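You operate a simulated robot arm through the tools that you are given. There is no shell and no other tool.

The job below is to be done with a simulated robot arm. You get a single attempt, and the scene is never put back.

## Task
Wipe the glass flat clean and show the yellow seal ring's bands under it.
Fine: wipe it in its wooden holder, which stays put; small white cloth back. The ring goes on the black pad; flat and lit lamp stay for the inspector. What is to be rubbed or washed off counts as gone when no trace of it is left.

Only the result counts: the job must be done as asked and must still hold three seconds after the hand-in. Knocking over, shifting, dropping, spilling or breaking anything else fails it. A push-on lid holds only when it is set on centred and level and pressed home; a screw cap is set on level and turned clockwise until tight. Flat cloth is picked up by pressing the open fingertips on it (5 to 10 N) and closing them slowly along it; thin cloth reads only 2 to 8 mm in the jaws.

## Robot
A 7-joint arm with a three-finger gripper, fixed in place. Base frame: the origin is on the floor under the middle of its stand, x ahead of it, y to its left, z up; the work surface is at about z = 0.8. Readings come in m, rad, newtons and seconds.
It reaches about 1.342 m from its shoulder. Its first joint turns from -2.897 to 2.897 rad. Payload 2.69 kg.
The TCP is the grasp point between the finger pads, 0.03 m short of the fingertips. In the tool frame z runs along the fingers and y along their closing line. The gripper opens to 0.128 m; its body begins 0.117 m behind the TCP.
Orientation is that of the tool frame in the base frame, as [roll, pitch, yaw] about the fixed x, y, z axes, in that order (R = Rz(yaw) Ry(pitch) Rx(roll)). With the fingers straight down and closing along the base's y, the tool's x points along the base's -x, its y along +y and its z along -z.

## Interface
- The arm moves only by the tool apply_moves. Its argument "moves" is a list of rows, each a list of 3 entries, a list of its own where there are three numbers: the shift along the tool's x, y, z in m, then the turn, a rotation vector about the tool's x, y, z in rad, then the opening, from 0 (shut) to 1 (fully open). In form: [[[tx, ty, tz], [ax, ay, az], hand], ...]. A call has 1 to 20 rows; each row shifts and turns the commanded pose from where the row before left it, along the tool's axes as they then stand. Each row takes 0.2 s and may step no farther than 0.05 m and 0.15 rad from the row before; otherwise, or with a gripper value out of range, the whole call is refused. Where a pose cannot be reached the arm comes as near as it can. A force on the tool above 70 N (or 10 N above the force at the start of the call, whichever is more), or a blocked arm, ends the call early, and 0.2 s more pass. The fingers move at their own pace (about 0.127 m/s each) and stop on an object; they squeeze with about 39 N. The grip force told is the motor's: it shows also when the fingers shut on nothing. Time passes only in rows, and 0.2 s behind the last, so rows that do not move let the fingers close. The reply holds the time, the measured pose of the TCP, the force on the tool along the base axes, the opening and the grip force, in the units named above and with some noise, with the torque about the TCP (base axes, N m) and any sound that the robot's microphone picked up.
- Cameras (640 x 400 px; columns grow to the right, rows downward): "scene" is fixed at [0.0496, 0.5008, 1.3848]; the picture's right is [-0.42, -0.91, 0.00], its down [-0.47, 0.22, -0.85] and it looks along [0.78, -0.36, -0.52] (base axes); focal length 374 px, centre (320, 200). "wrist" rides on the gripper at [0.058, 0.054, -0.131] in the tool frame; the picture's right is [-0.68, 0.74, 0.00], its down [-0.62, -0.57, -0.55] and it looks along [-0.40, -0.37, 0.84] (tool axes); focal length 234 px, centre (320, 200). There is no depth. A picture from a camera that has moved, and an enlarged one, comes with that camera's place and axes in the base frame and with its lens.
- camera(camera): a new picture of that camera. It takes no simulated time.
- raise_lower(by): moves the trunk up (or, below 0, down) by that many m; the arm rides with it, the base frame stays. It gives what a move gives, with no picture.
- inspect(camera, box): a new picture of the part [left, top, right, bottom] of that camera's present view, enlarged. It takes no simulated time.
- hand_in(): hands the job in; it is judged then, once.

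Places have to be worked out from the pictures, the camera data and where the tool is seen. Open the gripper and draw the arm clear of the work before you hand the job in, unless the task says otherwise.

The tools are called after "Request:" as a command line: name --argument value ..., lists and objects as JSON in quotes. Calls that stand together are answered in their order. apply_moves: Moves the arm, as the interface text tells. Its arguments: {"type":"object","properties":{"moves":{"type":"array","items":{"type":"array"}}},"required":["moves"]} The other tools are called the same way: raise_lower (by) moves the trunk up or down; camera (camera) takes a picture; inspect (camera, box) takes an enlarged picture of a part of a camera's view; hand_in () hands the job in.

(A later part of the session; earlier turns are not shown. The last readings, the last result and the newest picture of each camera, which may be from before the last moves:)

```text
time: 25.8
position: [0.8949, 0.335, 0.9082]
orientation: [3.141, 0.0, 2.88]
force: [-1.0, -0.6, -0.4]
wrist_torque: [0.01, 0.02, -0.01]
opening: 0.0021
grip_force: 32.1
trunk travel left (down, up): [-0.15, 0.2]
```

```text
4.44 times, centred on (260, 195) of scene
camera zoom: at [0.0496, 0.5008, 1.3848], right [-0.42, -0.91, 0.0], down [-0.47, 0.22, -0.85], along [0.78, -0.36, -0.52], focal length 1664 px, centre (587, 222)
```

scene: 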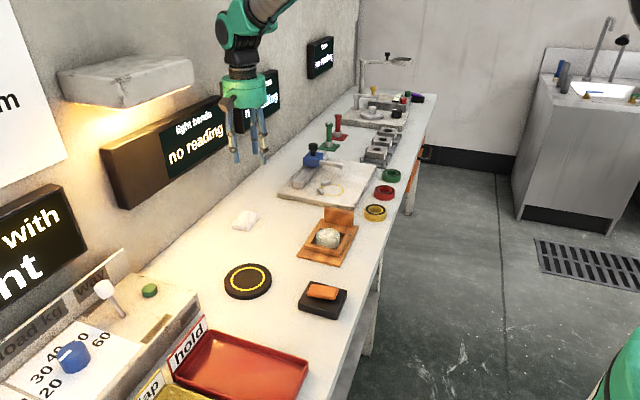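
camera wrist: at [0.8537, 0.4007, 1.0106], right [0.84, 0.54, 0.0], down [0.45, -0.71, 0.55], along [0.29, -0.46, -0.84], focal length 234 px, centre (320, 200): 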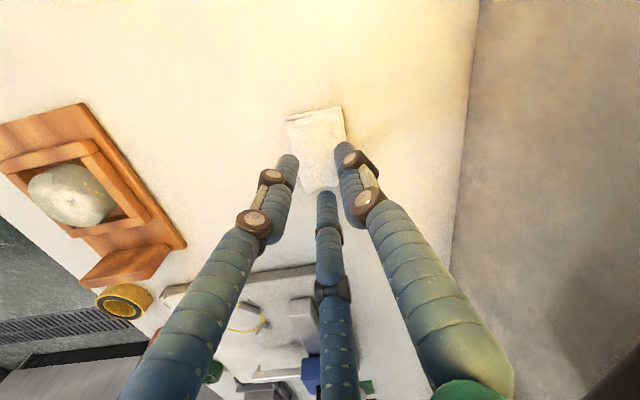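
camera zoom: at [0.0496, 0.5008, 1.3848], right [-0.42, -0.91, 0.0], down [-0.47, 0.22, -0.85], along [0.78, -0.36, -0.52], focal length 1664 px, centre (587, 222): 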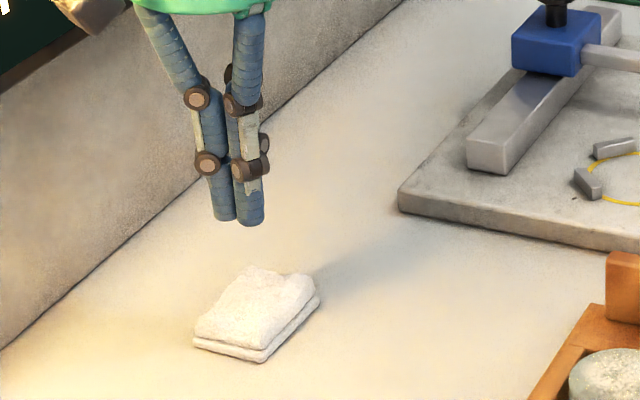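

The jaws shut to 2 mm with no cloth: pressure fell to zero in the last part of closing because the cloth's middle is lower than its humps. I'll look at the cloth's shape again before a second try with the pressure kept up.

Request:
inspect --camera "scene" --box '[225, 200, 275, 240]'

Request:
camera --camera "wrist"

Request:
inspect --camera "wrist" --box '[270, 90, 370, 190]'

```text
10.00 times, centred on (250, 220) of scene
camera zoom: at [0.0496, 0.5008, 1.3848], right [-0.42, -0.91, 0.0], down [-0.47, 0.22, -0.85], along [0.78, -0.36, -0.52], focal length 3744 px, centre (1020, 0)
```

zoom: 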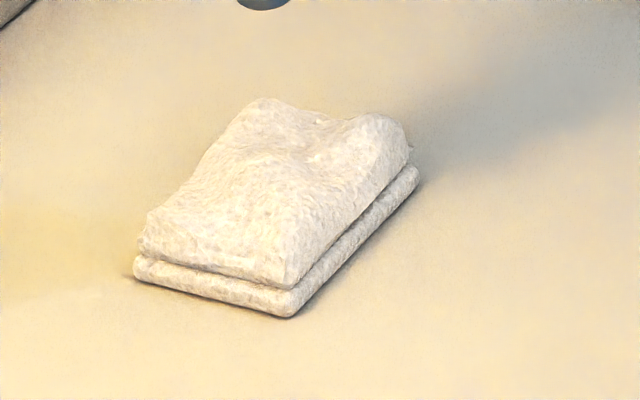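

```text
taken
camera wrist: at [0.8518, 0.4009, 1.0388], right [0.84, 0.54, 0.0], down [0.45, -0.71, 0.55], along [0.29, -0.46, -0.84], focal length 234 px, centre (320, 200)
```

wrist: 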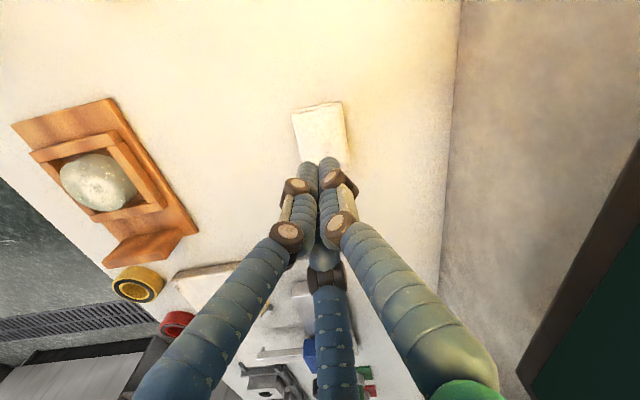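

```text
4.00 times, centred on (320, 140) of wrist
camera zoom: at [0.8518, 0.4009, 1.0388], right [0.84, 0.54, 0.0], down [0.45, -0.71, 0.55], along [0.29, -0.46, -0.84], focal length 937 px, centre (320, 440)
```

zoom: 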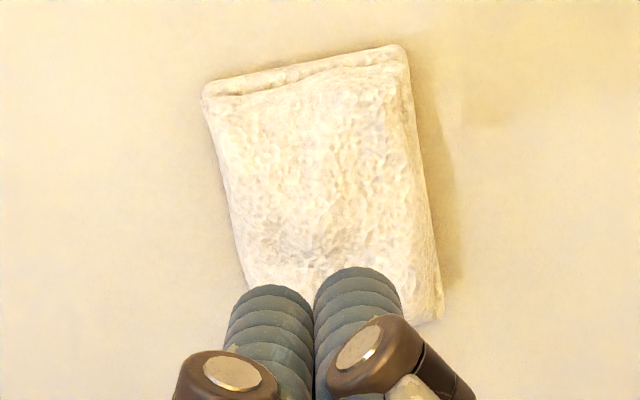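

I'll try again, starting at 0.2 opening, and this time follow the surface down during the whole closing so the pressure never drops out.

Request:
apply_moves --moves '[[[0, 0, 0], [0, 0, 0], 0.2], [[0, 0, 0.02], [0, 0, 0], 0.2], [[0, 0, 0.02], [0, 0, 0], 0.2], [[0, 0, 0.009], [0, 0, 0], 0.2], [[0, 0, 0], [0, 0, 0], 0.2]]'

Request:
apply_moves --moves '[[[0, 0, 0.001], [0, 0, 0], 0.2], [[0, 0, 0], [0, 0, 0], 0.2]]'

```text
time: 27.0
position: [0.8953, 0.3345, 0.8578]
orientation: [3.141, -0.001, 2.879]
force: [-0.3, -0.6, 3.7]
wrist_torque: [-0.03, 0.03, 0.01]
opening: 0.0257
grip_force: 0.1
trunk travel left (down, up): [-0.15, 0.2]
```

```text
time: 27.6
position: [0.8965, 0.3347, 0.8572]
orientation: [-3.14, -0.001, 2.878]
force: [-3.4, -1.0, 9.7]
wrist_torque: [-0.03, 0.11, -0.04]
opening: 0.0253
grip_force: 0.1
trunk travel left (down, up): [-0.15, 0.2]
```

9.7 N. Closing to 0.12 first, then I will add downward follow.

Request:
apply_moves --moves '[[[0, 0, 0], [0, 0, 0], 0.185], [[0, 0, 0], [0, 0, 0], 0.17], [[0, 0, 0], [0, 0, 0], 0.155], [[0, 0, 0], [0, 0, 0], 0.14], [[0, 0, 0], [0, 0, 0], 0.125]]'

Request:
apply_moves --moves '[[[0, 0, 0.0003], [0, 0, 0], 0.115], [[0, 0, 0.0003], [0, 0, 0], 0.105], [[0, 0, 0.0003], [0, 0, 0], 0.095]]'

```text
time: 28.8
position: [0.8947, 0.3343, 0.8559]
orientation: [-3.141, 0.003, 2.88]
force: [0.3, -0.6, 8.4]
wrist_torque: [-0.01, -0.03, -0.01]
opening: 0.0149
grip_force: 0.1
trunk travel left (down, up): [-0.15, 0.2]
```

```text
time: 29.6
position: [0.895, 0.3339, 0.8565]
orientation: [3.141, 0.001, 2.88]
force: [-2.7, 1.5, 9.3]
wrist_torque: [0.07, 0.05, 0.01]
opening: 0.0095
grip_force: 0.1
trunk travel left (down, up): [-0.15, 0.2]
```

Holding 9 N at 9.5 mm opening. I keep following down while closing further.

Request:
apply_moves --moves '[[[0, 0, 0.0005], [0, 0, 0], 0.085], [[0, 0, 0.0005], [0, 0, 0], 0.075], [[0, 0, 0.0005], [0, 0, 0], 0.065]]'

```text
time: 30.4
position: [0.8961, 0.333, 0.8545]
orientation: [3.141, 0.0, 2.88]
force: [-0.8, 2.9, 11.2]
wrist_torque: [0.06, 0.05, 0.01]
opening: 0.006
grip_force: 0.0
trunk travel left (down, up): [-0.15, 0.2]
```

Request:
apply_moves --moves '[[[0, 0, 0.0003], [0, 0, 0], 0.05], [[0, 0, 0.0003], [0, 0, 0], 0.035]]'

Request:
apply_moves --moves '[[[0, 0, 0.0003], [0, 0, 0], 0.02], [[0, 0, 0.0003], [0, 0, 0], 0.0], [[0, 0, 0.0], [0, 0, 0], 0.0]]'

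Request:
inspect --camera "scene" --box '[200, 180, 290, 240]'

```text
time: 31.0
position: [0.8964, 0.3328, 0.8541]
orientation: [-3.141, 0.0, 2.881]
force: [-0.4, -2.5, 11.7]
wrist_torque: [-0.1, -0.07, -0.01]
opening: 0.0059
grip_force: 31.5
trunk travel left (down, up): [-0.15, 0.2]
```

```text
time: 31.8
position: [0.896, 0.3333, 0.8536]
orientation: [3.139, -0.001, 2.88]
force: [1.3, -3.2, 15.5]
wrist_torque: [-0.11, -0.03, 0.0]
opening: 0.0061
grip_force: 31.7
trunk travel left (down, up): [-0.15, 0.2]
```

```text
6.67 times, centred on (245, 210) of scene
camera zoom: at [0.0496, 0.5008, 1.3848], right [-0.42, -0.91, 0.0], down [-0.47, 0.22, -0.85], along [0.78, -0.36, -0.52], focal length 2496 px, centre (820, 133)
```

zoom: 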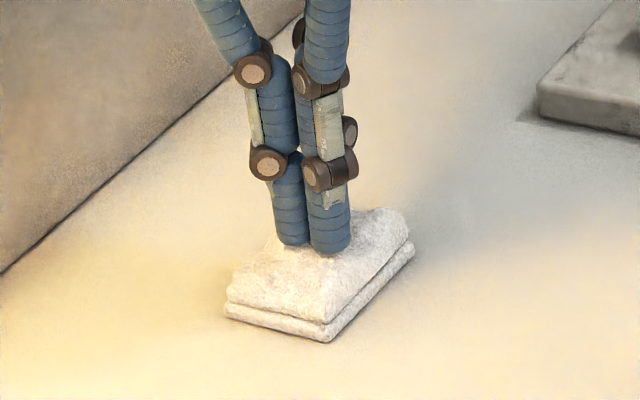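

The fingers stopped at 6 mm with 31 N grip, so the cloth is pinched. I lift slowly and check.

Request:
apply_moves --moves '[[[0, 0, -0.005], [0, 0, 0], 0], [[0, 0, -0.01], [0, 0, 0], 0], [[0, 0, -0.02], [0, 0, 0], 0], [[0, 0, -0.03], [0, 0, 0], 0], [[0, 0, -0.03], [0, 0, 0], 0]]'

Request:
camera --camera "scene"

Request:
inspect --camera "scene" --box '[190, 130, 310, 230]'

Request:
camera --camera "wrist"

```text
time: 33.0
position: [0.8957, 0.3342, 0.948]
orientation: [-3.14, -0.002, 2.881]
force: [-0.5, -0.2, -0.7]
wrist_torque: [0.01, 0.0, 0.02]
opening: 0.0021
grip_force: 32.0
trunk travel left (down, up): [-0.15, 0.2]
```

```text
taken
```

scene: 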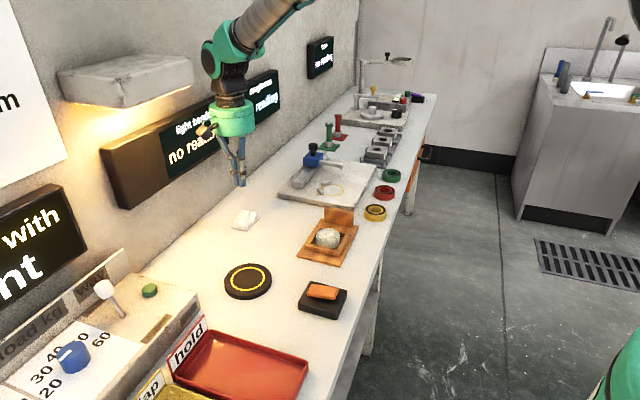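

```text
4.00 times, centred on (250, 180) of scene
camera zoom: at [0.0496, 0.5008, 1.3848], right [-0.42, -0.91, 0.0], down [-0.47, 0.22, -0.85], along [0.78, -0.36, -0.52], focal length 1497 px, centre (600, 280)
```

zoom: 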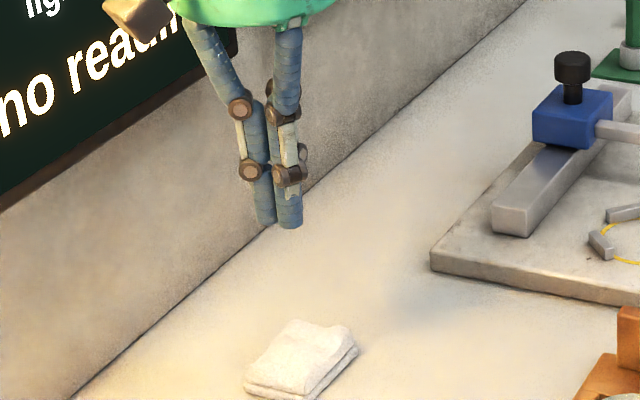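

```text
taken
camera wrist: at [0.8529, 0.401, 1.0788], right [0.84, 0.54, 0.0], down [0.45, -0.71, 0.55], along [0.29, -0.46, -0.84], focal length 234 px, centre (320, 200)
```

wrist: 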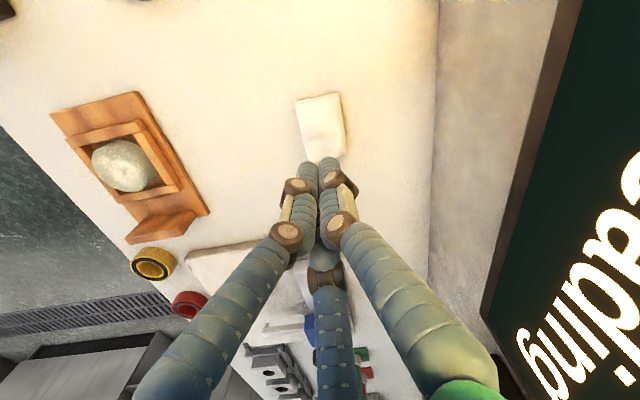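

The 6 mm pinch slipped out on lifting. Let me check how the cloth lies now before trying a side grip, which its thickness of about 2 cm allows.

Request:
inspect --camera "scene" --box '[225, 200, 275, 240]'

Request:
inspect --camera "wrist" --box '[270, 70, 370, 170]'

```text
10.00 times, centred on (250, 220) of scene
camera zoom: at [0.0496, 0.5008, 1.3848], right [-0.42, -0.91, 0.0], down [-0.47, 0.22, -0.85], along [0.78, -0.36, -0.52], focal length 3744 px, centre (1020, 0)
```

zoom: 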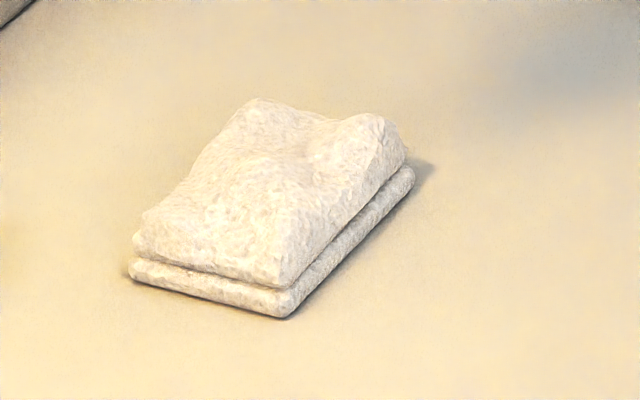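

```text
4.00 times, centred on (320, 120) of wrist
camera zoom: at [0.8529, 0.401, 1.0788], right [0.84, 0.54, 0.0], down [0.45, -0.71, 0.55], along [0.29, -0.46, -0.84], focal length 937 px, centre (320, 520)
```

zoom: 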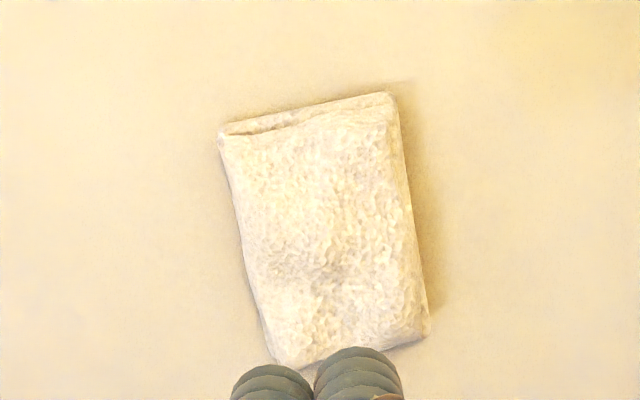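

The cloth's shape is unchanged and it moved only about 1–2 mm (centre now ≈ (0.897, 0.335)). It behaves like a firm folded block, so I'll open the hand wider, straddle it with the two side fingers on its long sides, and check from the camera before going down.

Request:
apply_moves --moves '[[[-0.006, -0.0018, 0], [0, 0, 0], 0.7], [[0, 0, 0], [0, 0, 0], 0.7], [[0, 0, 0.04], [0, 0, 0], 0.7], [[0, 0, 0.04], [0, 0, 0], 0.7], [[0, 0, 0], [0, 0, 0], 0.7]]'

Request:
camera --camera "wrist"

Request:
inspect --camera "scene" --box '[200, 170, 300, 240]'

```text
time: 34.2
position: [0.9026, 0.3299, 0.8709]
orientation: [-3.141, 0.0, 2.879]
force: [0.8, 0.4, -0.7]
wrist_torque: [-0.02, 0.06, -0.02]
opening: 0.0896
grip_force: 0.1
trunk travel left (down, up): [-0.15, 0.2]
```

```text
taken
camera wrist: at [0.859, 0.3956, 1.001], right [0.84, 0.54, 0.0], down [0.45, -0.71, 0.55], along [0.29, -0.46, -0.84], focal length 234 px, centre (320, 200)
```

wrist: 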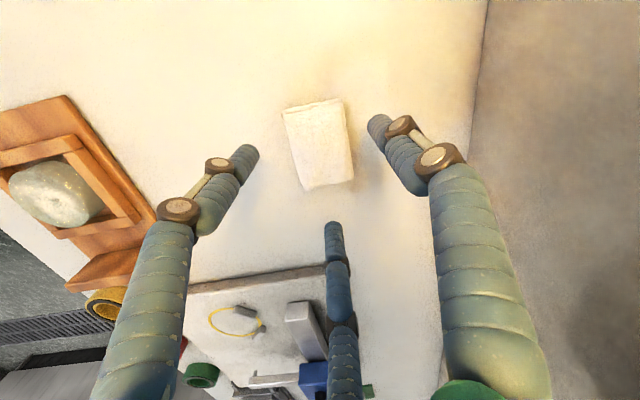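

```text
5.71 times, centred on (250, 205) of scene
camera zoom: at [0.0496, 0.5008, 1.3848], right [-0.42, -0.91, 0.0], down [-0.47, 0.22, -0.85], along [0.78, -0.36, -0.52], focal length 2139 px, centre (720, 171)
```

zoom: 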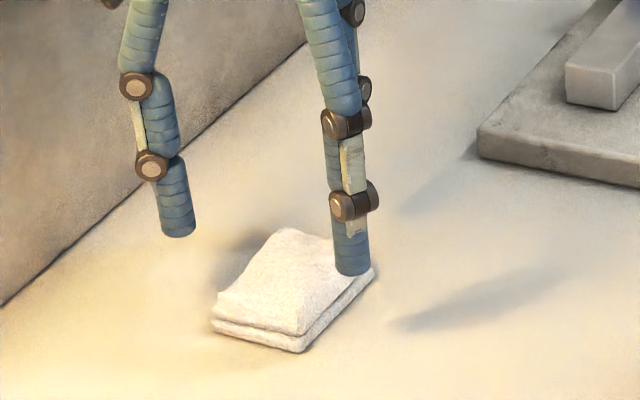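

The cloth sits between the three fingers. I go down to fingertip height about 0.81, watching the force.

Request:
apply_moves --moves '[[[0, 0, 0.01], [0, 0, 0], 0.7], [[0, 0, 0.01], [0, 0, 0], 0.7], [[0, 0, 0.006], [0, 0, 0], 0.7], [[0, 0, 0], [0, 0, 0], 0.7]]'

Request:
camera --camera "wrist"

Request:
inspect --camera "scene" --box '[200, 170, 300, 240]'

```text
time: 35.2
position: [0.9013, 0.3293, 0.8437]
orientation: [-3.141, 0.0, 2.88]
force: [-0.5, 0.0, -0.2]
wrist_torque: [-0.02, -0.01, -0.03]
opening: 0.0896
grip_force: 0.1
trunk travel left (down, up): [-0.15, 0.2]
```

```text
taken
camera wrist: at [0.858, 0.3959, 0.9739], right [0.84, 0.54, 0.0], down [0.45, -0.71, 0.55], along [0.29, -0.46, -0.84], focal length 234 px, centre (320, 200)
```

wrist: 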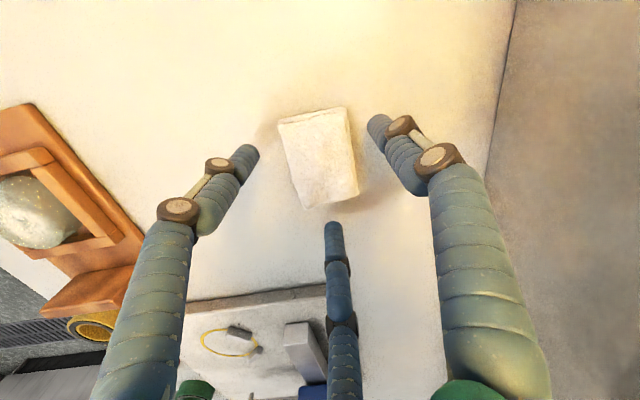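

```text
5.71 times, centred on (250, 205) of scene
camera zoom: at [0.0496, 0.5008, 1.3848], right [-0.42, -0.91, 0.0], down [-0.47, 0.22, -0.85], along [0.78, -0.36, -0.52], focal length 2139 px, centre (720, 171)
```

zoom: 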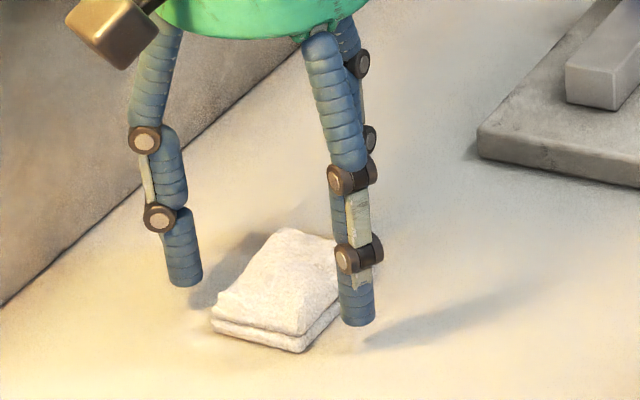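

Tips are at about 0.813 and clear on all sides. Down 4 mm more, then close slowly onto the sides.

Request:
apply_moves --moves '[[[0, 0, 0.004], [0, 0, 0], 0.7], [[0, 0, 0], [0, 0, 0], 0.66], [[0, 0, 0], [0, 0, 0], 0.62], [[0, 0, 0], [0, 0, 0], 0.58], [[0, 0, 0], [0, 0, 0], 0.55]]'

Request:
apply_moves --moves '[[[0, 0, 0], [0, 0, 0], 0.52], [[0, 0, 0], [0, 0, 0], 0.5], [[0, 0, 0], [0, 0, 0], 0.48], [[0, 0, 0], [0, 0, 0], 0.46]]'

Request:
camera --camera "wrist"

Request:
inspect --camera "scene" --box '[200, 170, 300, 240]'

```text
time: 36.4
position: [0.9018, 0.3301, 0.8397]
orientation: [3.141, 0.001, 2.881]
force: [-0.7, -0.1, -0.4]
wrist_torque: [-0.02, 0.02, -0.02]
opening: 0.0703
grip_force: 0.0
trunk travel left (down, up): [-0.15, 0.2]
```

```text
time: 37.4
position: [0.9017, 0.3307, 0.8373]
orientation: [-3.141, 0.0, 2.879]
force: [0.3, 0.5, -0.6]
wrist_torque: [0.01, -0.02, 0.03]
opening: 0.0598
grip_force: 0.4
trunk travel left (down, up): [-0.15, 0.2]
```

```text
taken
camera wrist: at [0.8585, 0.3966, 0.9695], right [0.84, 0.54, 0.0], down [0.45, -0.71, 0.55], along [0.29, -0.46, -0.84], focal length 234 px, centre (320, 200)
```

wrist: 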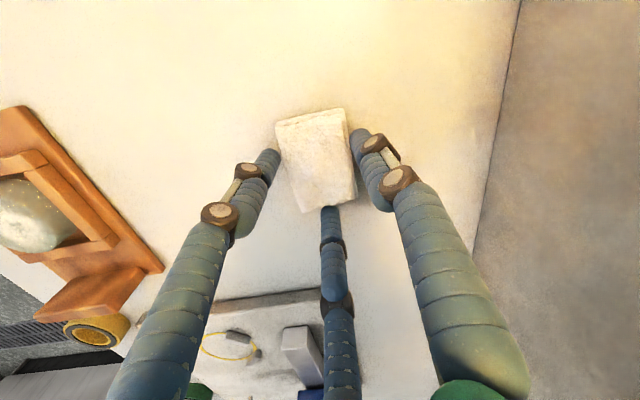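

```text
5.71 times, centred on (250, 205) of scene
camera zoom: at [0.0496, 0.5008, 1.3848], right [-0.42, -0.91, 0.0], down [-0.47, 0.22, -0.85], along [0.78, -0.36, -0.52], focal length 2139 px, centre (720, 171)
```

zoom: 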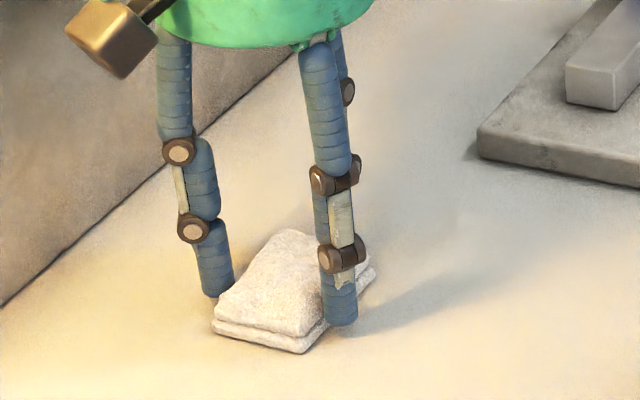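

The side fingers are almost touching. I continue closing slowly and watch for resistance.

Request:
apply_moves --moves '[[[0, 0, 0], [0, 0, 0], 0.44], [[0, 0, 0], [0, 0, 0], 0.42], [[0, 0, 0], [0, 0, 0], 0.4]]'

Request:
apply_moves --moves '[[[0, 0, 0], [0, 0, 0], 0.38], [[0, 0, 0], [0, 0, 0], 0.36], [[0, 0, 0], [0, 0, 0], 0.34]]'

Request:
camera --camera "wrist"

Request:
inspect --camera "scene" --box '[200, 170, 300, 240]'

```text
time: 38.2
position: [0.9013, 0.3309, 0.8384]
orientation: [3.141, 0.001, 2.88]
force: [1.3, -0.4, 1.1]
wrist_torque: [-0.03, -0.02, 0.0]
opening: 0.0579
grip_force: 39.0
trunk travel left (down, up): [-0.15, 0.2]
```

```text
time: 39.0
position: [0.9028, 0.3303, 0.8382]
orientation: [3.141, 0.0, 2.879]
force: [0.4, -0.2, 1.1]
wrist_torque: [0.0, -0.09, 0.02]
opening: 0.058
grip_force: 39.0
trunk travel left (down, up): [-0.15, 0.2]
```

```text
taken
camera wrist: at [0.8585, 0.3966, 0.9696], right [0.84, 0.54, 0.0], down [0.45, -0.71, 0.55], along [0.29, -0.46, -0.84], focal length 234 px, centre (320, 200)
```

wrist: 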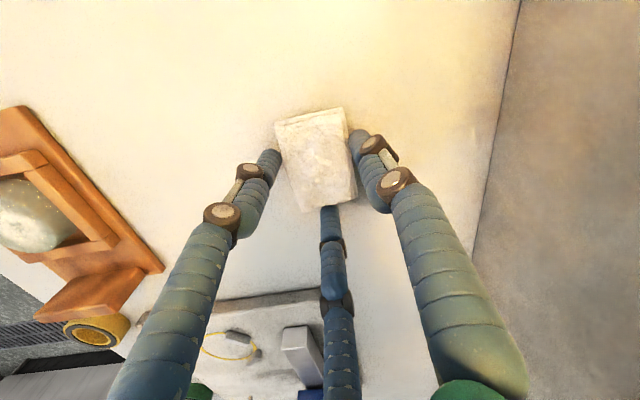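

```text
5.71 times, centred on (250, 205) of scene
camera zoom: at [0.0496, 0.5008, 1.3848], right [-0.42, -0.91, 0.0], down [-0.47, 0.22, -0.85], along [0.78, -0.36, -0.52], focal length 2139 px, centre (720, 171)
```

zoom: 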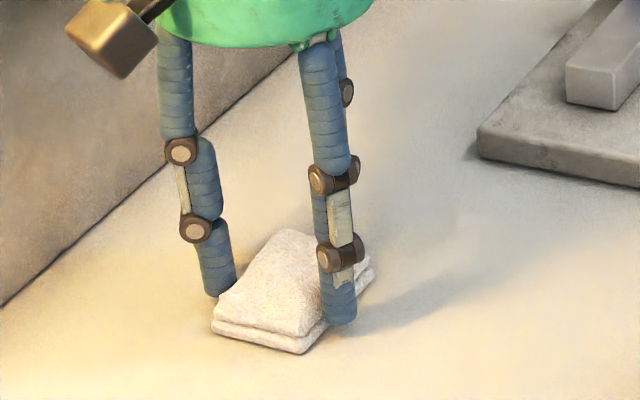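

The fingers stopped at 58 mm with 39 N: the cloth is held by its sides. I lift slowly and check.

Request:
apply_moves --moves '[[[0, 0, -0.004], [0, 0, 0], 0.3], [[0, 0, -0.008], [0, 0, 0], 0.3], [[0, 0, -0.015], [0, 0, 0], 0.3], [[0, 0, -0.02], [0, 0, 0], 0.3]]'

Request:
camera --camera "wrist"

Request:
inspect --camera "scene" --box '[200, 150, 300, 240]'

```text
time: 40.0
position: [0.901, 0.3311, 0.8853]
orientation: [3.141, 0.0, 2.88]
force: [-0.4, -0.2, -1.1]
wrist_torque: [0.0, -0.02, 0.01]
opening: 0.0575
grip_force: 38.1
trunk travel left (down, up): [-0.15, 0.2]
```

```text
taken
camera wrist: at [0.8575, 0.3975, 1.0169], right [0.84, 0.54, 0.0], down [0.45, -0.71, 0.55], along [0.29, -0.46, -0.84], focal length 234 px, centre (320, 200)
```

wrist: 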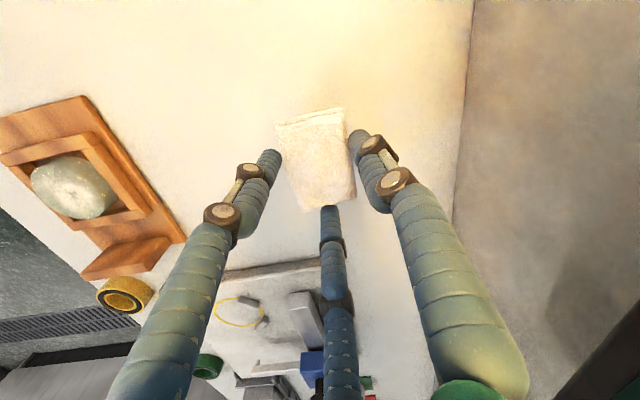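

```text
4.44 times, centred on (250, 195) of scene
camera zoom: at [0.0496, 0.5008, 1.3848], right [-0.42, -0.91, 0.0], down [-0.47, 0.22, -0.85], along [0.78, -0.36, -0.52], focal length 1664 px, centre (631, 222)
```

zoom: 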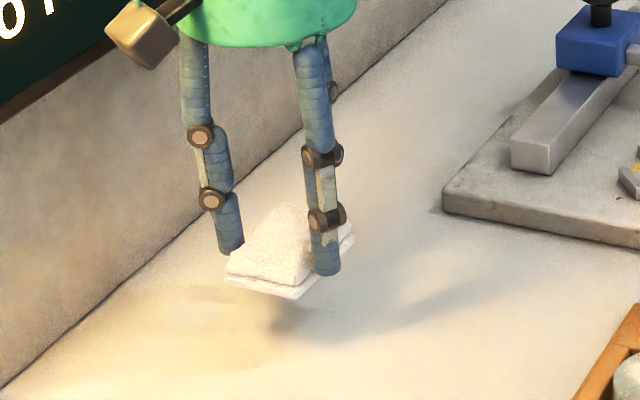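

The cloth is firmly held, its underside about 9 mm below the fingertips. I raise it and move to a viewpoint beside the holder to locate the flat's top precisely.

Request:
apply_moves --moves '[[[0, 0, -0.037], [0, 0, 0], 0.3], [[0, 0, -0.037], [0, 0, 0], 0.3], [[0.01357, -0.04212, 0], [0, 0, 0], 0.3], [[0.01357, -0.04212, 0], [0, 0, 0], 0.3], [[0.01357, -0.04212, 0], [0, 0, 0], 0.3], [[0.01357, -0.04212, 0], [0, 0, 0], 0.3], [[0.01357, -0.04212, 0], [0, 0, 0], 0.3], [[0.01357, -0.04212, 0], [0, 0, 0], 0.3], [[0, 0, 0], [0, 0, 0], 0.3]]'

Request:
camera --camera "wrist"

Request:
camera --camera "scene"

```text
time: 42.0
position: [0.7588, 0.1048, 0.9582]
orientation: [-3.141, -0.001, 2.879]
force: [-0.8, -0.7, -0.8]
wrist_torque: [0.02, -0.03, 0.01]
opening: 0.0576
grip_force: 39.6
trunk travel left (down, up): [-0.15, 0.2]
```

```text
taken
camera wrist: at [0.7148, 0.1718, 1.0888], right [0.84, 0.54, 0.0], down [0.45, -0.71, 0.55], along [0.29, -0.46, -0.84], focal length 234 px, centre (320, 200)
```

wrist: 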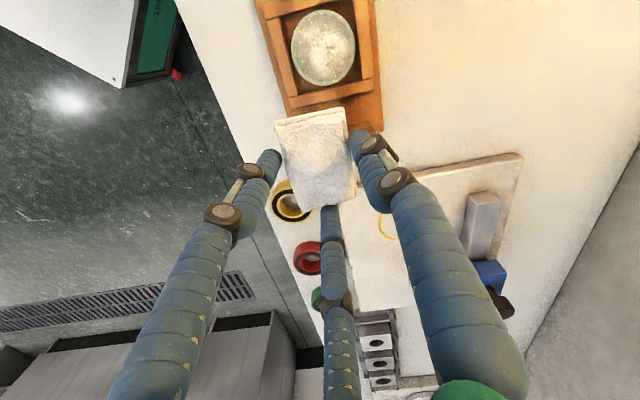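

```text
taken
```

scene: 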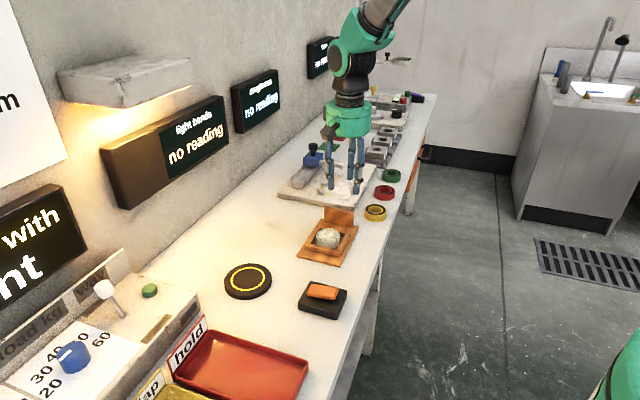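

Request:
inspect --camera "wrist" --box '[240, 0, 400, 140]'

Request:
inspect --camera "scene" --box '[290, 195, 370, 265]'

```text
2.86 times, centred on (320, 70) of wrist
camera zoom: at [0.7148, 0.1718, 1.0888], right [0.84, 0.54, 0.0], down [0.45, -0.71, 0.55], along [0.29, -0.46, -0.84], focal length 669 px, centre (320, 571)
```

zoom: 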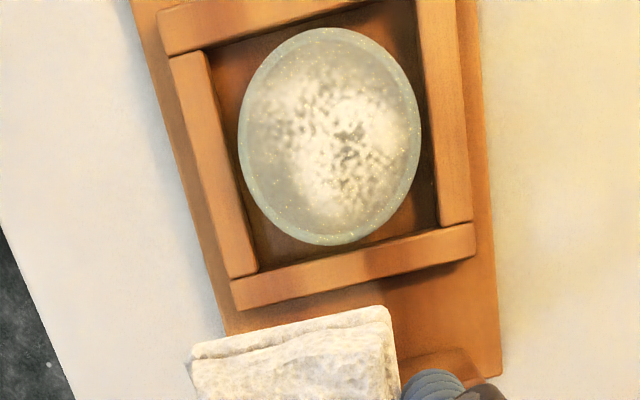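

```text
5.71 times, centred on (330, 230) of scene
camera zoom: at [0.0496, 0.5008, 1.3848], right [-0.42, -0.91, 0.0], down [-0.47, 0.22, -0.85], along [0.78, -0.36, -0.52], focal length 2139 px, centre (263, 29)
```

zoom: 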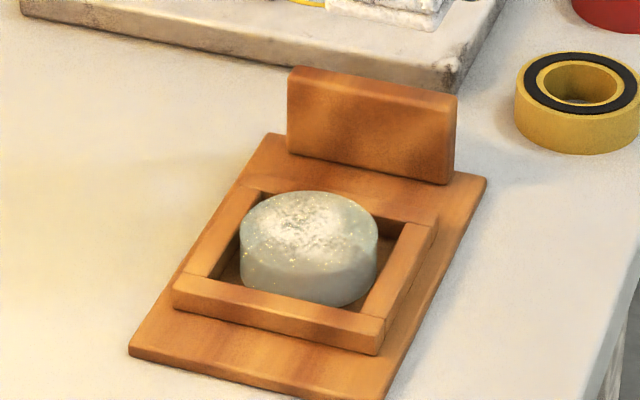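

The flat's top is centred at about (0.717, 0.174), z ≈ 0.835, diameter 58 mm, standing above the rails. I bring the cloth over it and lower to just above contact (TCP ≈ 0.88).

Request:
apply_moves --moves '[[[0.0258, 0.0263, 0], [0, 0, 0], 0.3], [[0.0258, 0.0263, 0], [0, 0, 0], 0.3], [[0, 0, 0.039], [0, 0, 0], 0.3], [[0, 0, 0.033], [0, 0, 0], 0.3], [[0, 0, 0], [0, 0, 0], 0.3]]'

Request:
camera --camera "wrist"

Request:
inspect --camera "scene" --box '[280, 180, 380, 265]'

```text
time: 43.2
position: [0.7203, 0.1718, 0.8848]
orientation: [3.141, -0.001, 2.881]
force: [0.7, -0.7, -0.6]
wrist_torque: [0.01, 0.02, -0.01]
opening: 0.0572
grip_force: 39.1
trunk travel left (down, up): [-0.15, 0.2]
```

```text
taken
camera wrist: at [0.6776, 0.2385, 1.0175], right [0.84, 0.54, 0.0], down [0.45, -0.71, 0.55], along [0.29, -0.46, -0.84], focal length 234 px, centre (320, 200)
```

wrist: 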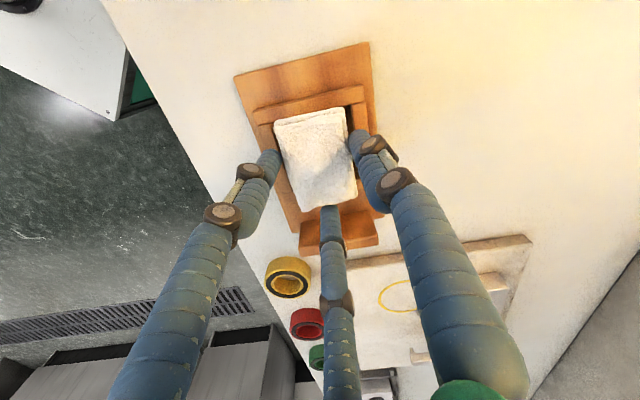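

```text
4.71 times, centred on (330, 222) of scene
camera zoom: at [0.0496, 0.5008, 1.3848], right [-0.42, -0.91, 0.0], down [-0.47, 0.22, -0.85], along [0.78, -0.36, -0.52], focal length 1762 px, centre (273, 94)
```

zoom: 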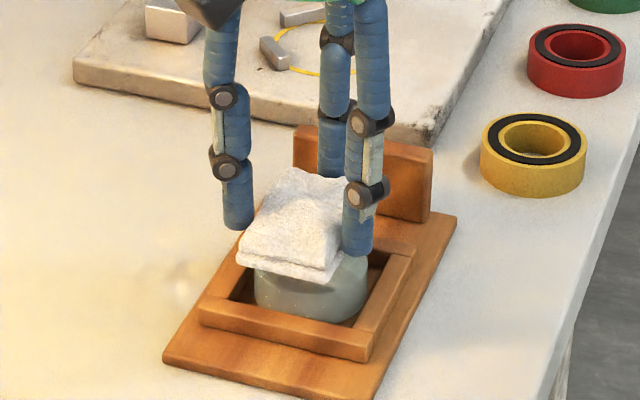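

Everything is aligned over the flat with clearance to the upright board. I lower in small steps until the force shows light contact.

Request:
apply_moves --moves '[[[0, 0, 0.006], [0, 0, 0], 0.3], [[0, 0, 0.002], [0, 0, 0], 0.3], [[0, 0, 0], [0, 0, 0], 0.3]]'

Request:
apply_moves --moves '[[[0, 0, 0.002], [0, 0, 0], 0.3], [[0, 0, 0], [0, 0, 0], 0.3]]'

```text
time: 44.0
position: [0.7209, 0.1715, 0.8785]
orientation: [3.141, 0.001, 2.879]
force: [0.3, -0.6, -0.2]
wrist_torque: [-0.01, -0.03, -0.01]
opening: 0.0576
grip_force: 39.0
trunk travel left (down, up): [-0.15, 0.2]
```

```text
time: 44.6
position: [0.7215, 0.172, 0.8758]
orientation: [3.14, -0.002, 2.881]
force: [-0.4, 0.5, 0.1]
wrist_torque: [-0.01, -0.03, -0.01]
opening: 0.0574
grip_force: 39.2
trunk travel left (down, up): [-0.15, 0.2]
```

Request:
apply_moves --moves '[[[0, 0, 0.0015], [0, 0, 0], 0.3], [[0, 0, 0], [0, 0, 0], 0.3]]'

Request:
apply_moves --moves '[[[0, 0, 0.0015], [0, 0, 0], 0.3], [[0, 0, 0], [0, 0, 0], 0.3]]'

```text
time: 45.2
position: [0.7209, 0.1713, 0.8746]
orientation: [3.142, -0.001, 2.878]
force: [0.3, -0.5, -0.1]
wrist_torque: [0.0, -0.03, -0.02]
opening: 0.057
grip_force: 39.5
trunk travel left (down, up): [-0.15, 0.2]
```

```text
time: 45.8
position: [0.7205, 0.1737, 0.8734]
orientation: [3.141, -0.001, 2.878]
force: [-0.2, 0.2, -0.3]
wrist_torque: [0.0, 0.01, 0.03]
opening: 0.0574
grip_force: 39.4
trunk travel left (down, up): [-0.15, 0.2]
```

No contact yet; continuing in 1–1.5 mm steps.

Request:
apply_moves --moves '[[[0, 0, 0.0015], [0, 0, 0], 0.3], [[0, 0, 0], [0, 0, 0], 0.3]]'

Request:
apply_moves --moves '[[[0, 0, 0.0015], [0, 0, 0], 0.3], [[0, 0, 0], [0, 0, 0], 0.3]]'

Request:
inspect --camera "scene" --box '[290, 190, 370, 260]'

```text
time: 46.4
position: [0.7209, 0.1736, 0.8708]
orientation: [3.142, 0.0, 2.879]
force: [0.5, 0.2, 0.4]
wrist_torque: [-0.02, -0.01, 0.03]
opening: 0.0575
grip_force: 39.2
trunk travel left (down, up): [-0.15, 0.2]
```

```text
time: 47.0
position: [0.7206, 0.1718, 0.8694]
orientation: [3.141, 0.0, 2.879]
force: [-0.5, 0.7, -0.6]
wrist_torque: [-0.01, -0.02, 0.0]
opening: 0.0574
grip_force: 38.7
trunk travel left (down, up): [-0.15, 0.2]
```

```text
5.71 times, centred on (330, 225) of scene
camera zoom: at [0.0496, 0.5008, 1.3848], right [-0.42, -0.91, 0.0], down [-0.47, 0.22, -0.85], along [0.78, -0.36, -0.52], focal length 2139 px, centre (263, 57)
```

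zoom: 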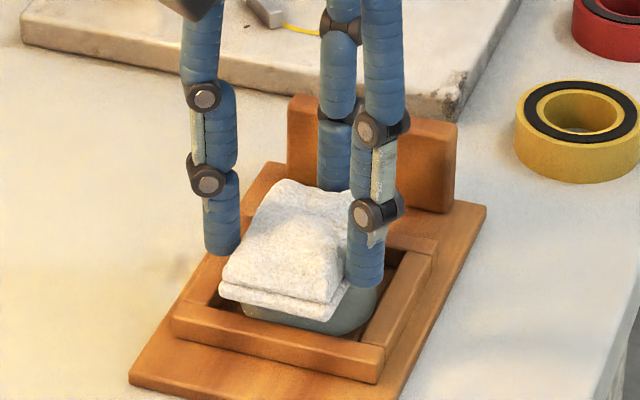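

Request:
apply_moves --moves '[[[0, 0, 0.0015], [0, 0, 0], 0.3], [[0, 0, 0], [0, 0, 0], 0.3]]'

Request:
apply_moves --moves '[[[0, 0, 0.0015], [0, 0, 0], 0.3], [[0, 0, 0], [0, 0, 0], 0.3]]'

```text
time: 47.6
position: [0.7211, 0.1713, 0.8681]
orientation: [-3.142, 0.0, 2.88]
force: [-1.0, 0.6, 2.9]
wrist_torque: [-0.08, -0.06, -0.03]
opening: 0.0572
grip_force: 38.9
trunk travel left (down, up): [-0.15, 0.2]
```

```text
time: 48.2
position: [0.7201, 0.1729, 0.8684]
orientation: [-3.142, 0.002, 2.88]
force: [-0.1, -2.7, 8.4]
wrist_torque: [-0.17, -0.04, -0.01]
opening: 0.0574
grip_force: 39.0
trunk travel left (down, up): [-0.15, 0.2]
```

Contact: 8.4 N with the cloth resting on the flat (its top ≈ z 0.829). I start wiping with side-to-side strokes of ±16 mm across the bench direction.

Request:
apply_moves --moves '[[[-0.004, 0.00693, 0], [0, 0, 0], 0.3], [[-0.004, 0.00693, 0], [0, 0, 0], 0.3], [[0.004, -0.00693, 0], [0, 0, 0], 0.3], [[0.004, -0.00693, 0], [0, 0, 0], 0.3], [[0.004, -0.00693, 0], [0, 0, 0], 0.3], [[0.004, -0.00693, 0], [0, 0, 0], 0.3], [[-0.004, 0.00693, 0], [0, 0, 0], 0.3], [[-0.004, 0.00693, 0], [0, 0, 0], 0.3]]'

Request:
inspect --camera "scene" --box '[290, 190, 370, 260]'

```text
time: 50.0
position: [0.7204, 0.171, 0.8682]
orientation: [-3.141, 0.0, 2.881]
force: [0.3, 0.8, 3.4]
wrist_torque: [-0.02, -0.02, 0.01]
opening: 0.057
grip_force: 38.9
trunk travel left (down, up): [-0.15, 0.2]
```

```text
5.71 times, centred on (330, 225) of scene
camera zoom: at [0.0496, 0.5008, 1.3848], right [-0.42, -0.91, 0.0], down [-0.47, 0.22, -0.85], along [0.78, -0.36, -0.52], focal length 2139 px, centre (263, 57)
```

zoom: 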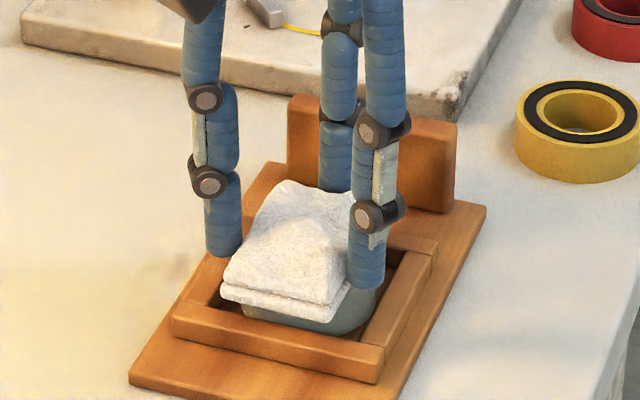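

The holder hasn't moved, force 3.4 N. I add a touch of pressure and make more strokes, also shifted along the bench direction to cover the whole face.

Request:
apply_moves --moves '[[[0, 0, 0.0005], [0, 0, 0], 0.3], [[0.00693, 0.004, 0], [0, 0, 0], 0.3], [[-0.004, 0.00693, 0], [0, 0, 0], 0.3], [[-0.004, 0.00693, 0], [0, 0, 0], 0.3], [[0.004, -0.00693, 0], [0, 0, 0], 0.3], [[0.004, -0.00693, 0], [0, 0, 0], 0.3], [[0.004, -0.00693, 0], [0, 0, 0], 0.3], [[0.004, -0.00693, 0], [0, 0, 0], 0.3], [[-0.004, 0.00693, 0], [0, 0, 0], 0.3], [[-0.004, 0.00693, 0], [0, 0, 0], 0.3]]'

Request:
apply_moves --moves '[[[-0.00693, -0.004, 0], [0, 0, 0], 0.3], [[-0.00693, -0.004, 0], [0, 0, 0], 0.3], [[-0.004, 0.00693, 0], [0, 0, 0], 0.3], [[-0.004, 0.00693, 0], [0, 0, 0], 0.3], [[0.004, -0.00693, 0], [0, 0, 0], 0.3], [[0.004, -0.00693, 0], [0, 0, 0], 0.3], [[0.004, -0.00693, 0], [0, 0, 0], 0.3], [[0.004, -0.00693, 0], [0, 0, 0], 0.3], [[-0.004, 0.00693, 0], [0, 0, 0], 0.3], [[-0.004, 0.00693, 0], [0, 0, 0], 0.3], [[0.00693, 0.004, 0], [0, 0, 0], 0.3]]'

```text
time: 52.2
position: [0.7142, 0.1757, 0.868]
orientation: [-3.141, 0.0, 2.878]
force: [-6.2, -6.6, 26.3]
wrist_torque: [-0.42, 0.21, -0.08]
opening: 0.057
grip_force: 39.0
trunk travel left (down, up): [-0.15, 0.2]
```

```text
time: 54.6
position: [0.7193, 0.1729, 0.868]
orientation: [3.139, 0.001, 2.881]
force: [1.9, -0.4, 14.2]
wrist_torque: [0.07, -0.01, 0.01]
opening: 0.0572
grip_force: 38.8
trunk travel left (down, up): [-0.15, 0.2]
```

Forces rose a bit, so I stop and lift away to the earlier viewpoint to inspect the glass.

Request:
apply_moves --moves '[[[0, 0, -0.03], [0, 0, 0], 0.3], [[0, 0, -0.03], [0, 0, 0], 0.3], [[0, 0, -0.03], [0, 0, 0], 0.3], [[-0.0271, -0.0277, 0], [0, 0, 0], 0.3], [[-0.0271, -0.0277, 0], [0, 0, 0], 0.3], [[0, 0, 0], [0, 0, 0], 0.3]]'

Request:
inspect --camera "wrist" --box '[240, 0, 400, 140]'

Request:
inspect --camera "scene" --box '[290, 195, 370, 265]'

```text
time: 56.0
position: [0.7559, 0.1049, 0.9592]
orientation: [-3.141, 0.0, 2.88]
force: [0.6, -0.5, -0.9]
wrist_torque: [0.08, 0.03, 0.02]
opening: 0.0572
grip_force: 39.3
trunk travel left (down, up): [-0.15, 0.2]
```

```text
2.86 times, centred on (320, 70) of wrist
camera zoom: at [0.7128, 0.1716, 1.0889], right [0.84, 0.54, 0.0], down [0.45, -0.71, 0.55], along [0.29, -0.46, -0.84], focal length 669 px, centre (320, 571)
```

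zoom: 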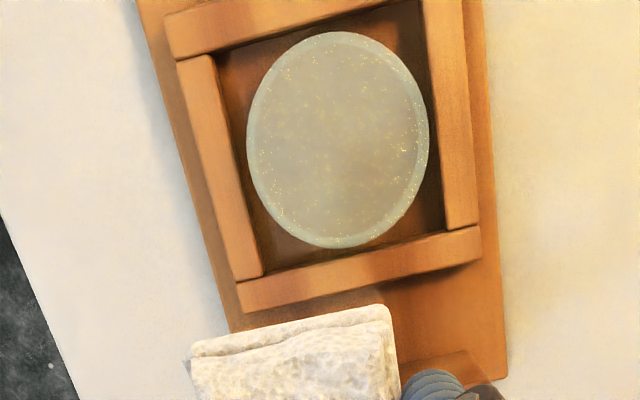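

```text
5.71 times, centred on (330, 230) of scene
camera zoom: at [0.0496, 0.5008, 1.3848], right [-0.42, -0.91, 0.0], down [-0.47, 0.22, -0.85], along [0.78, -0.36, -0.52], focal length 2139 px, centre (263, 29)
```

zoom: 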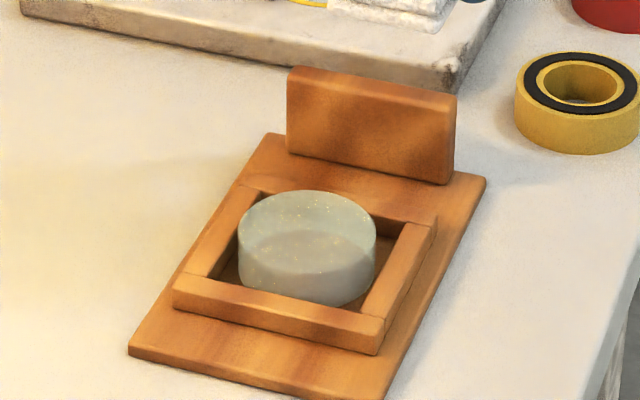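

The white smear appears gone. I zoom in strongly to check for any remaining trace.

Request:
inspect --camera "wrist" --box '[290, 5, 360, 65]'

Request:
inspect --camera "scene" --box '[310, 222, 346, 252]'

```text
6.67 times, centred on (325, 35) of wrist
camera zoom: at [0.7128, 0.1716, 1.0889], right [0.84, 0.54, 0.0], down [0.45, -0.71, 0.55], along [0.29, -0.46, -0.84], focal length 1561 px, centre (287, 1300)
```

zoom: 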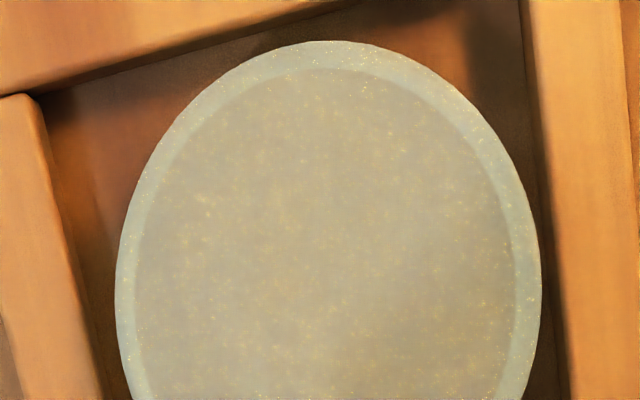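

```text
13.33 times, centred on (328, 237) of scene
camera zoom: at [0.0496, 0.5008, 1.3848], right [-0.42, -0.91, 0.0], down [-0.47, 0.22, -0.85], along [0.78, -0.36, -0.52], focal length 4991 px, centre (213, -293)
```

zoom: 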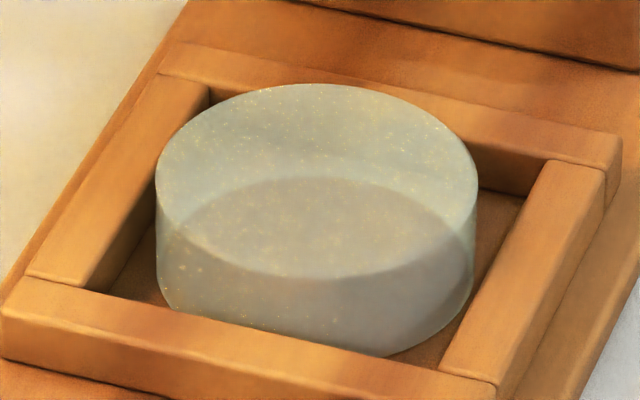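

Request:
inspect --camera "wrist" --box '[290, 35, 360, 95]'

```text
6.67 times, centred on (325, 65) of wrist
camera zoom: at [0.7128, 0.1716, 1.0889], right [0.84, 0.54, 0.0], down [0.45, -0.71, 0.55], along [0.29, -0.46, -0.84], focal length 1561 px, centre (287, 1100)
```

zoom: 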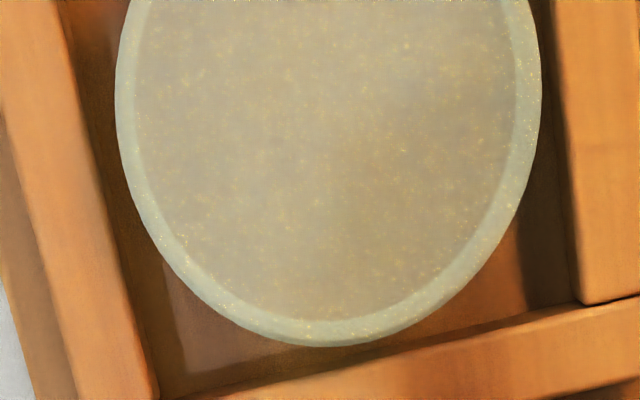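

There may be the faintest haze left in the middle, so I'll give it a second round of wiping at lighter, controlled pressure.

Request:
apply_moves --moves '[[[0.0246, 0.027, 0], [0, 0, 0], 0.3], [[0.0246, 0.027, 0], [0, 0, 0], 0.3], [[0, 0, 0.04], [0, 0, 0], 0.3], [[0, 0, 0.04], [0, 0, 0], 0.3], [[0, 0, 0.0075], [0, 0, 0], 0.3], [[0, 0, 0], [0, 0, 0], 0.3]]'

Request:
apply_moves --moves '[[[0, 0, 0.0015], [0, 0, 0], 0.3], [[0, 0, 0], [0, 0, 0], 0.3]]'

```text
time: 57.4
position: [0.7265, 0.1708, 0.8729]
orientation: [-3.14, 0.001, 2.878]
force: [-0.7, -0.2, -0.2]
wrist_torque: [-0.02, -0.03, 0.0]
opening: 0.0571
grip_force: 39.2
trunk travel left (down, up): [-0.15, 0.2]
```

```text
time: 58.0
position: [0.7249, 0.1696, 0.8701]
orientation: [-3.141, -0.002, 2.879]
force: [0.9, -0.3, -0.5]
wrist_torque: [0.0, -0.01, 0.0]
opening: 0.0569
grip_force: 39.4
trunk travel left (down, up): [-0.15, 0.2]
```

Request:
apply_moves --moves '[[[0, 0, 0.0015], [0, 0, 0], 0.3], [[0, 0, 0], [0, 0, 0], 0.3]]'

Request:
apply_moves --moves '[[[0, 0, 0.001], [0, 0, 0], 0.3], [[0, 0, 0], [0, 0, 0], 0.3]]'

```text
time: 58.6
position: [0.726, 0.1707, 0.8682]
orientation: [3.141, 0.0, 2.881]
force: [-1.5, 1.2, 3.3]
wrist_torque: [0.1, 0.12, 0.03]
opening: 0.057
grip_force: 39.0
trunk travel left (down, up): [-0.15, 0.2]
```

```text
time: 59.2
position: [0.7258, 0.1692, 0.8675]
orientation: [3.139, 0.001, 2.879]
force: [-2.7, 2.4, 14.1]
wrist_torque: [0.28, 0.21, 0.01]
opening: 0.0572
grip_force: 39.0
trunk travel left (down, up): [-0.15, 0.2]
```

Contact again; I ease pressure slightly and do a thorough set of strokes.

Request:
apply_moves --moves '[[[0.002, -0.00346, -0.0004], [0, 0, 0], 0.3], [[0.004, -0.00693, 0], [0, 0, 0], 0.3], [[0.004, -0.00693, 0], [0, 0, 0], 0.3], [[-0.004, 0.00693, 0], [0, 0, 0], 0.3], [[-0.004, 0.00693, 0], [0, 0, 0], 0.3], [[-0.004, 0.00693, 0], [0, 0, 0], 0.3], [[-0.004, 0.00693, 0], [0, 0, 0], 0.3], [[0.004, -0.00693, 0], [0, 0, 0], 0.3], [[0.004, -0.00693, 0], [0, 0, 0], 0.3], [[0.004, -0.00693, 0], [0, 0, 0], 0.3], [[0.004, -0.00693, 0], [0, 0, 0], 0.3], [[-0.004, 0.00693, 0], [0, 0, 0], 0.3], [[-0.004, 0.00693, 0], [0, 0, 0], 0.3]]'

Request:
apply_moves --moves '[[[0.00693, 0.004, 0], [0, 0, 0], 0.3], [[0.00433, 0.0025, 0], [0, 0, 0], 0.3], [[0.004, -0.00693, 0], [0, 0, 0], 0.3], [[0.004, -0.00693, 0], [0, 0, 0], 0.3], [[-0.004, 0.00693, 0], [0, 0, 0], 0.3], [[-0.004, 0.00693, 0], [0, 0, 0], 0.3], [[-0.004, 0.00693, 0], [0, 0, 0], 0.3], [[-0.004, 0.00693, 0], [0, 0, 0], 0.3], [[0.004, -0.00693, 0], [0, 0, 0], 0.3], [[0.004, -0.00693, 0], [0, 0, 0], 0.3], [[-0.00693, -0.004, 0], [0, 0, 0], 0.3], [[-0.00693, -0.004, 0], [0, 0, 0], 0.3]]'

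Request:
apply_moves --moves '[[[-0.00173, -0.001, 0], [0, 0, 0], 0.3], [[0.004, -0.00693, 0], [0, 0, 0], 0.3], [[0.004, -0.00693, 0], [0, 0, 0], 0.3], [[-0.004, 0.00693, 0], [0, 0, 0], 0.3], [[-0.004, 0.00693, 0], [0, 0, 0], 0.3], [[-0.004, 0.00693, 0], [0, 0, 0], 0.3], [[-0.004, 0.00693, 0], [0, 0, 0], 0.3], [[0.004, -0.00693, 0], [0, 0, 0], 0.3], [[0.004, -0.00693, 0], [0, 0, 0], 0.3], [[0.00433, 0.0025, 0], [0, 0, 0], 0.3]]'

```text
time: 62.0
position: [0.7212, 0.1679, 0.8668]
orientation: [3.141, 0.001, 2.879]
force: [-7.7, -7.9, 25.1]
wrist_torque: [-0.11, 0.45, 0.04]
opening: 0.0572
grip_force: 39.3
trunk travel left (down, up): [-0.15, 0.2]
```

```text
time: 64.6
position: [0.7243, 0.1656, 0.8673]
orientation: [3.141, 0.0, 2.881]
force: [-6.8, 4.8, 24.7]
wrist_torque: [0.68, 0.56, 0.02]
opening: 0.0569
grip_force: 38.8
trunk travel left (down, up): [-0.15, 0.2]
```

```text
time: 66.8
position: [0.7228, 0.1657, 0.8664]
orientation: [3.141, 0.0, 2.88]
force: [3.1, -0.8, 15.5]
wrist_torque: [0.14, 0.05, -0.02]
opening: 0.0568
grip_force: 39.3
trunk travel left (down, up): [-0.15, 0.2]
```

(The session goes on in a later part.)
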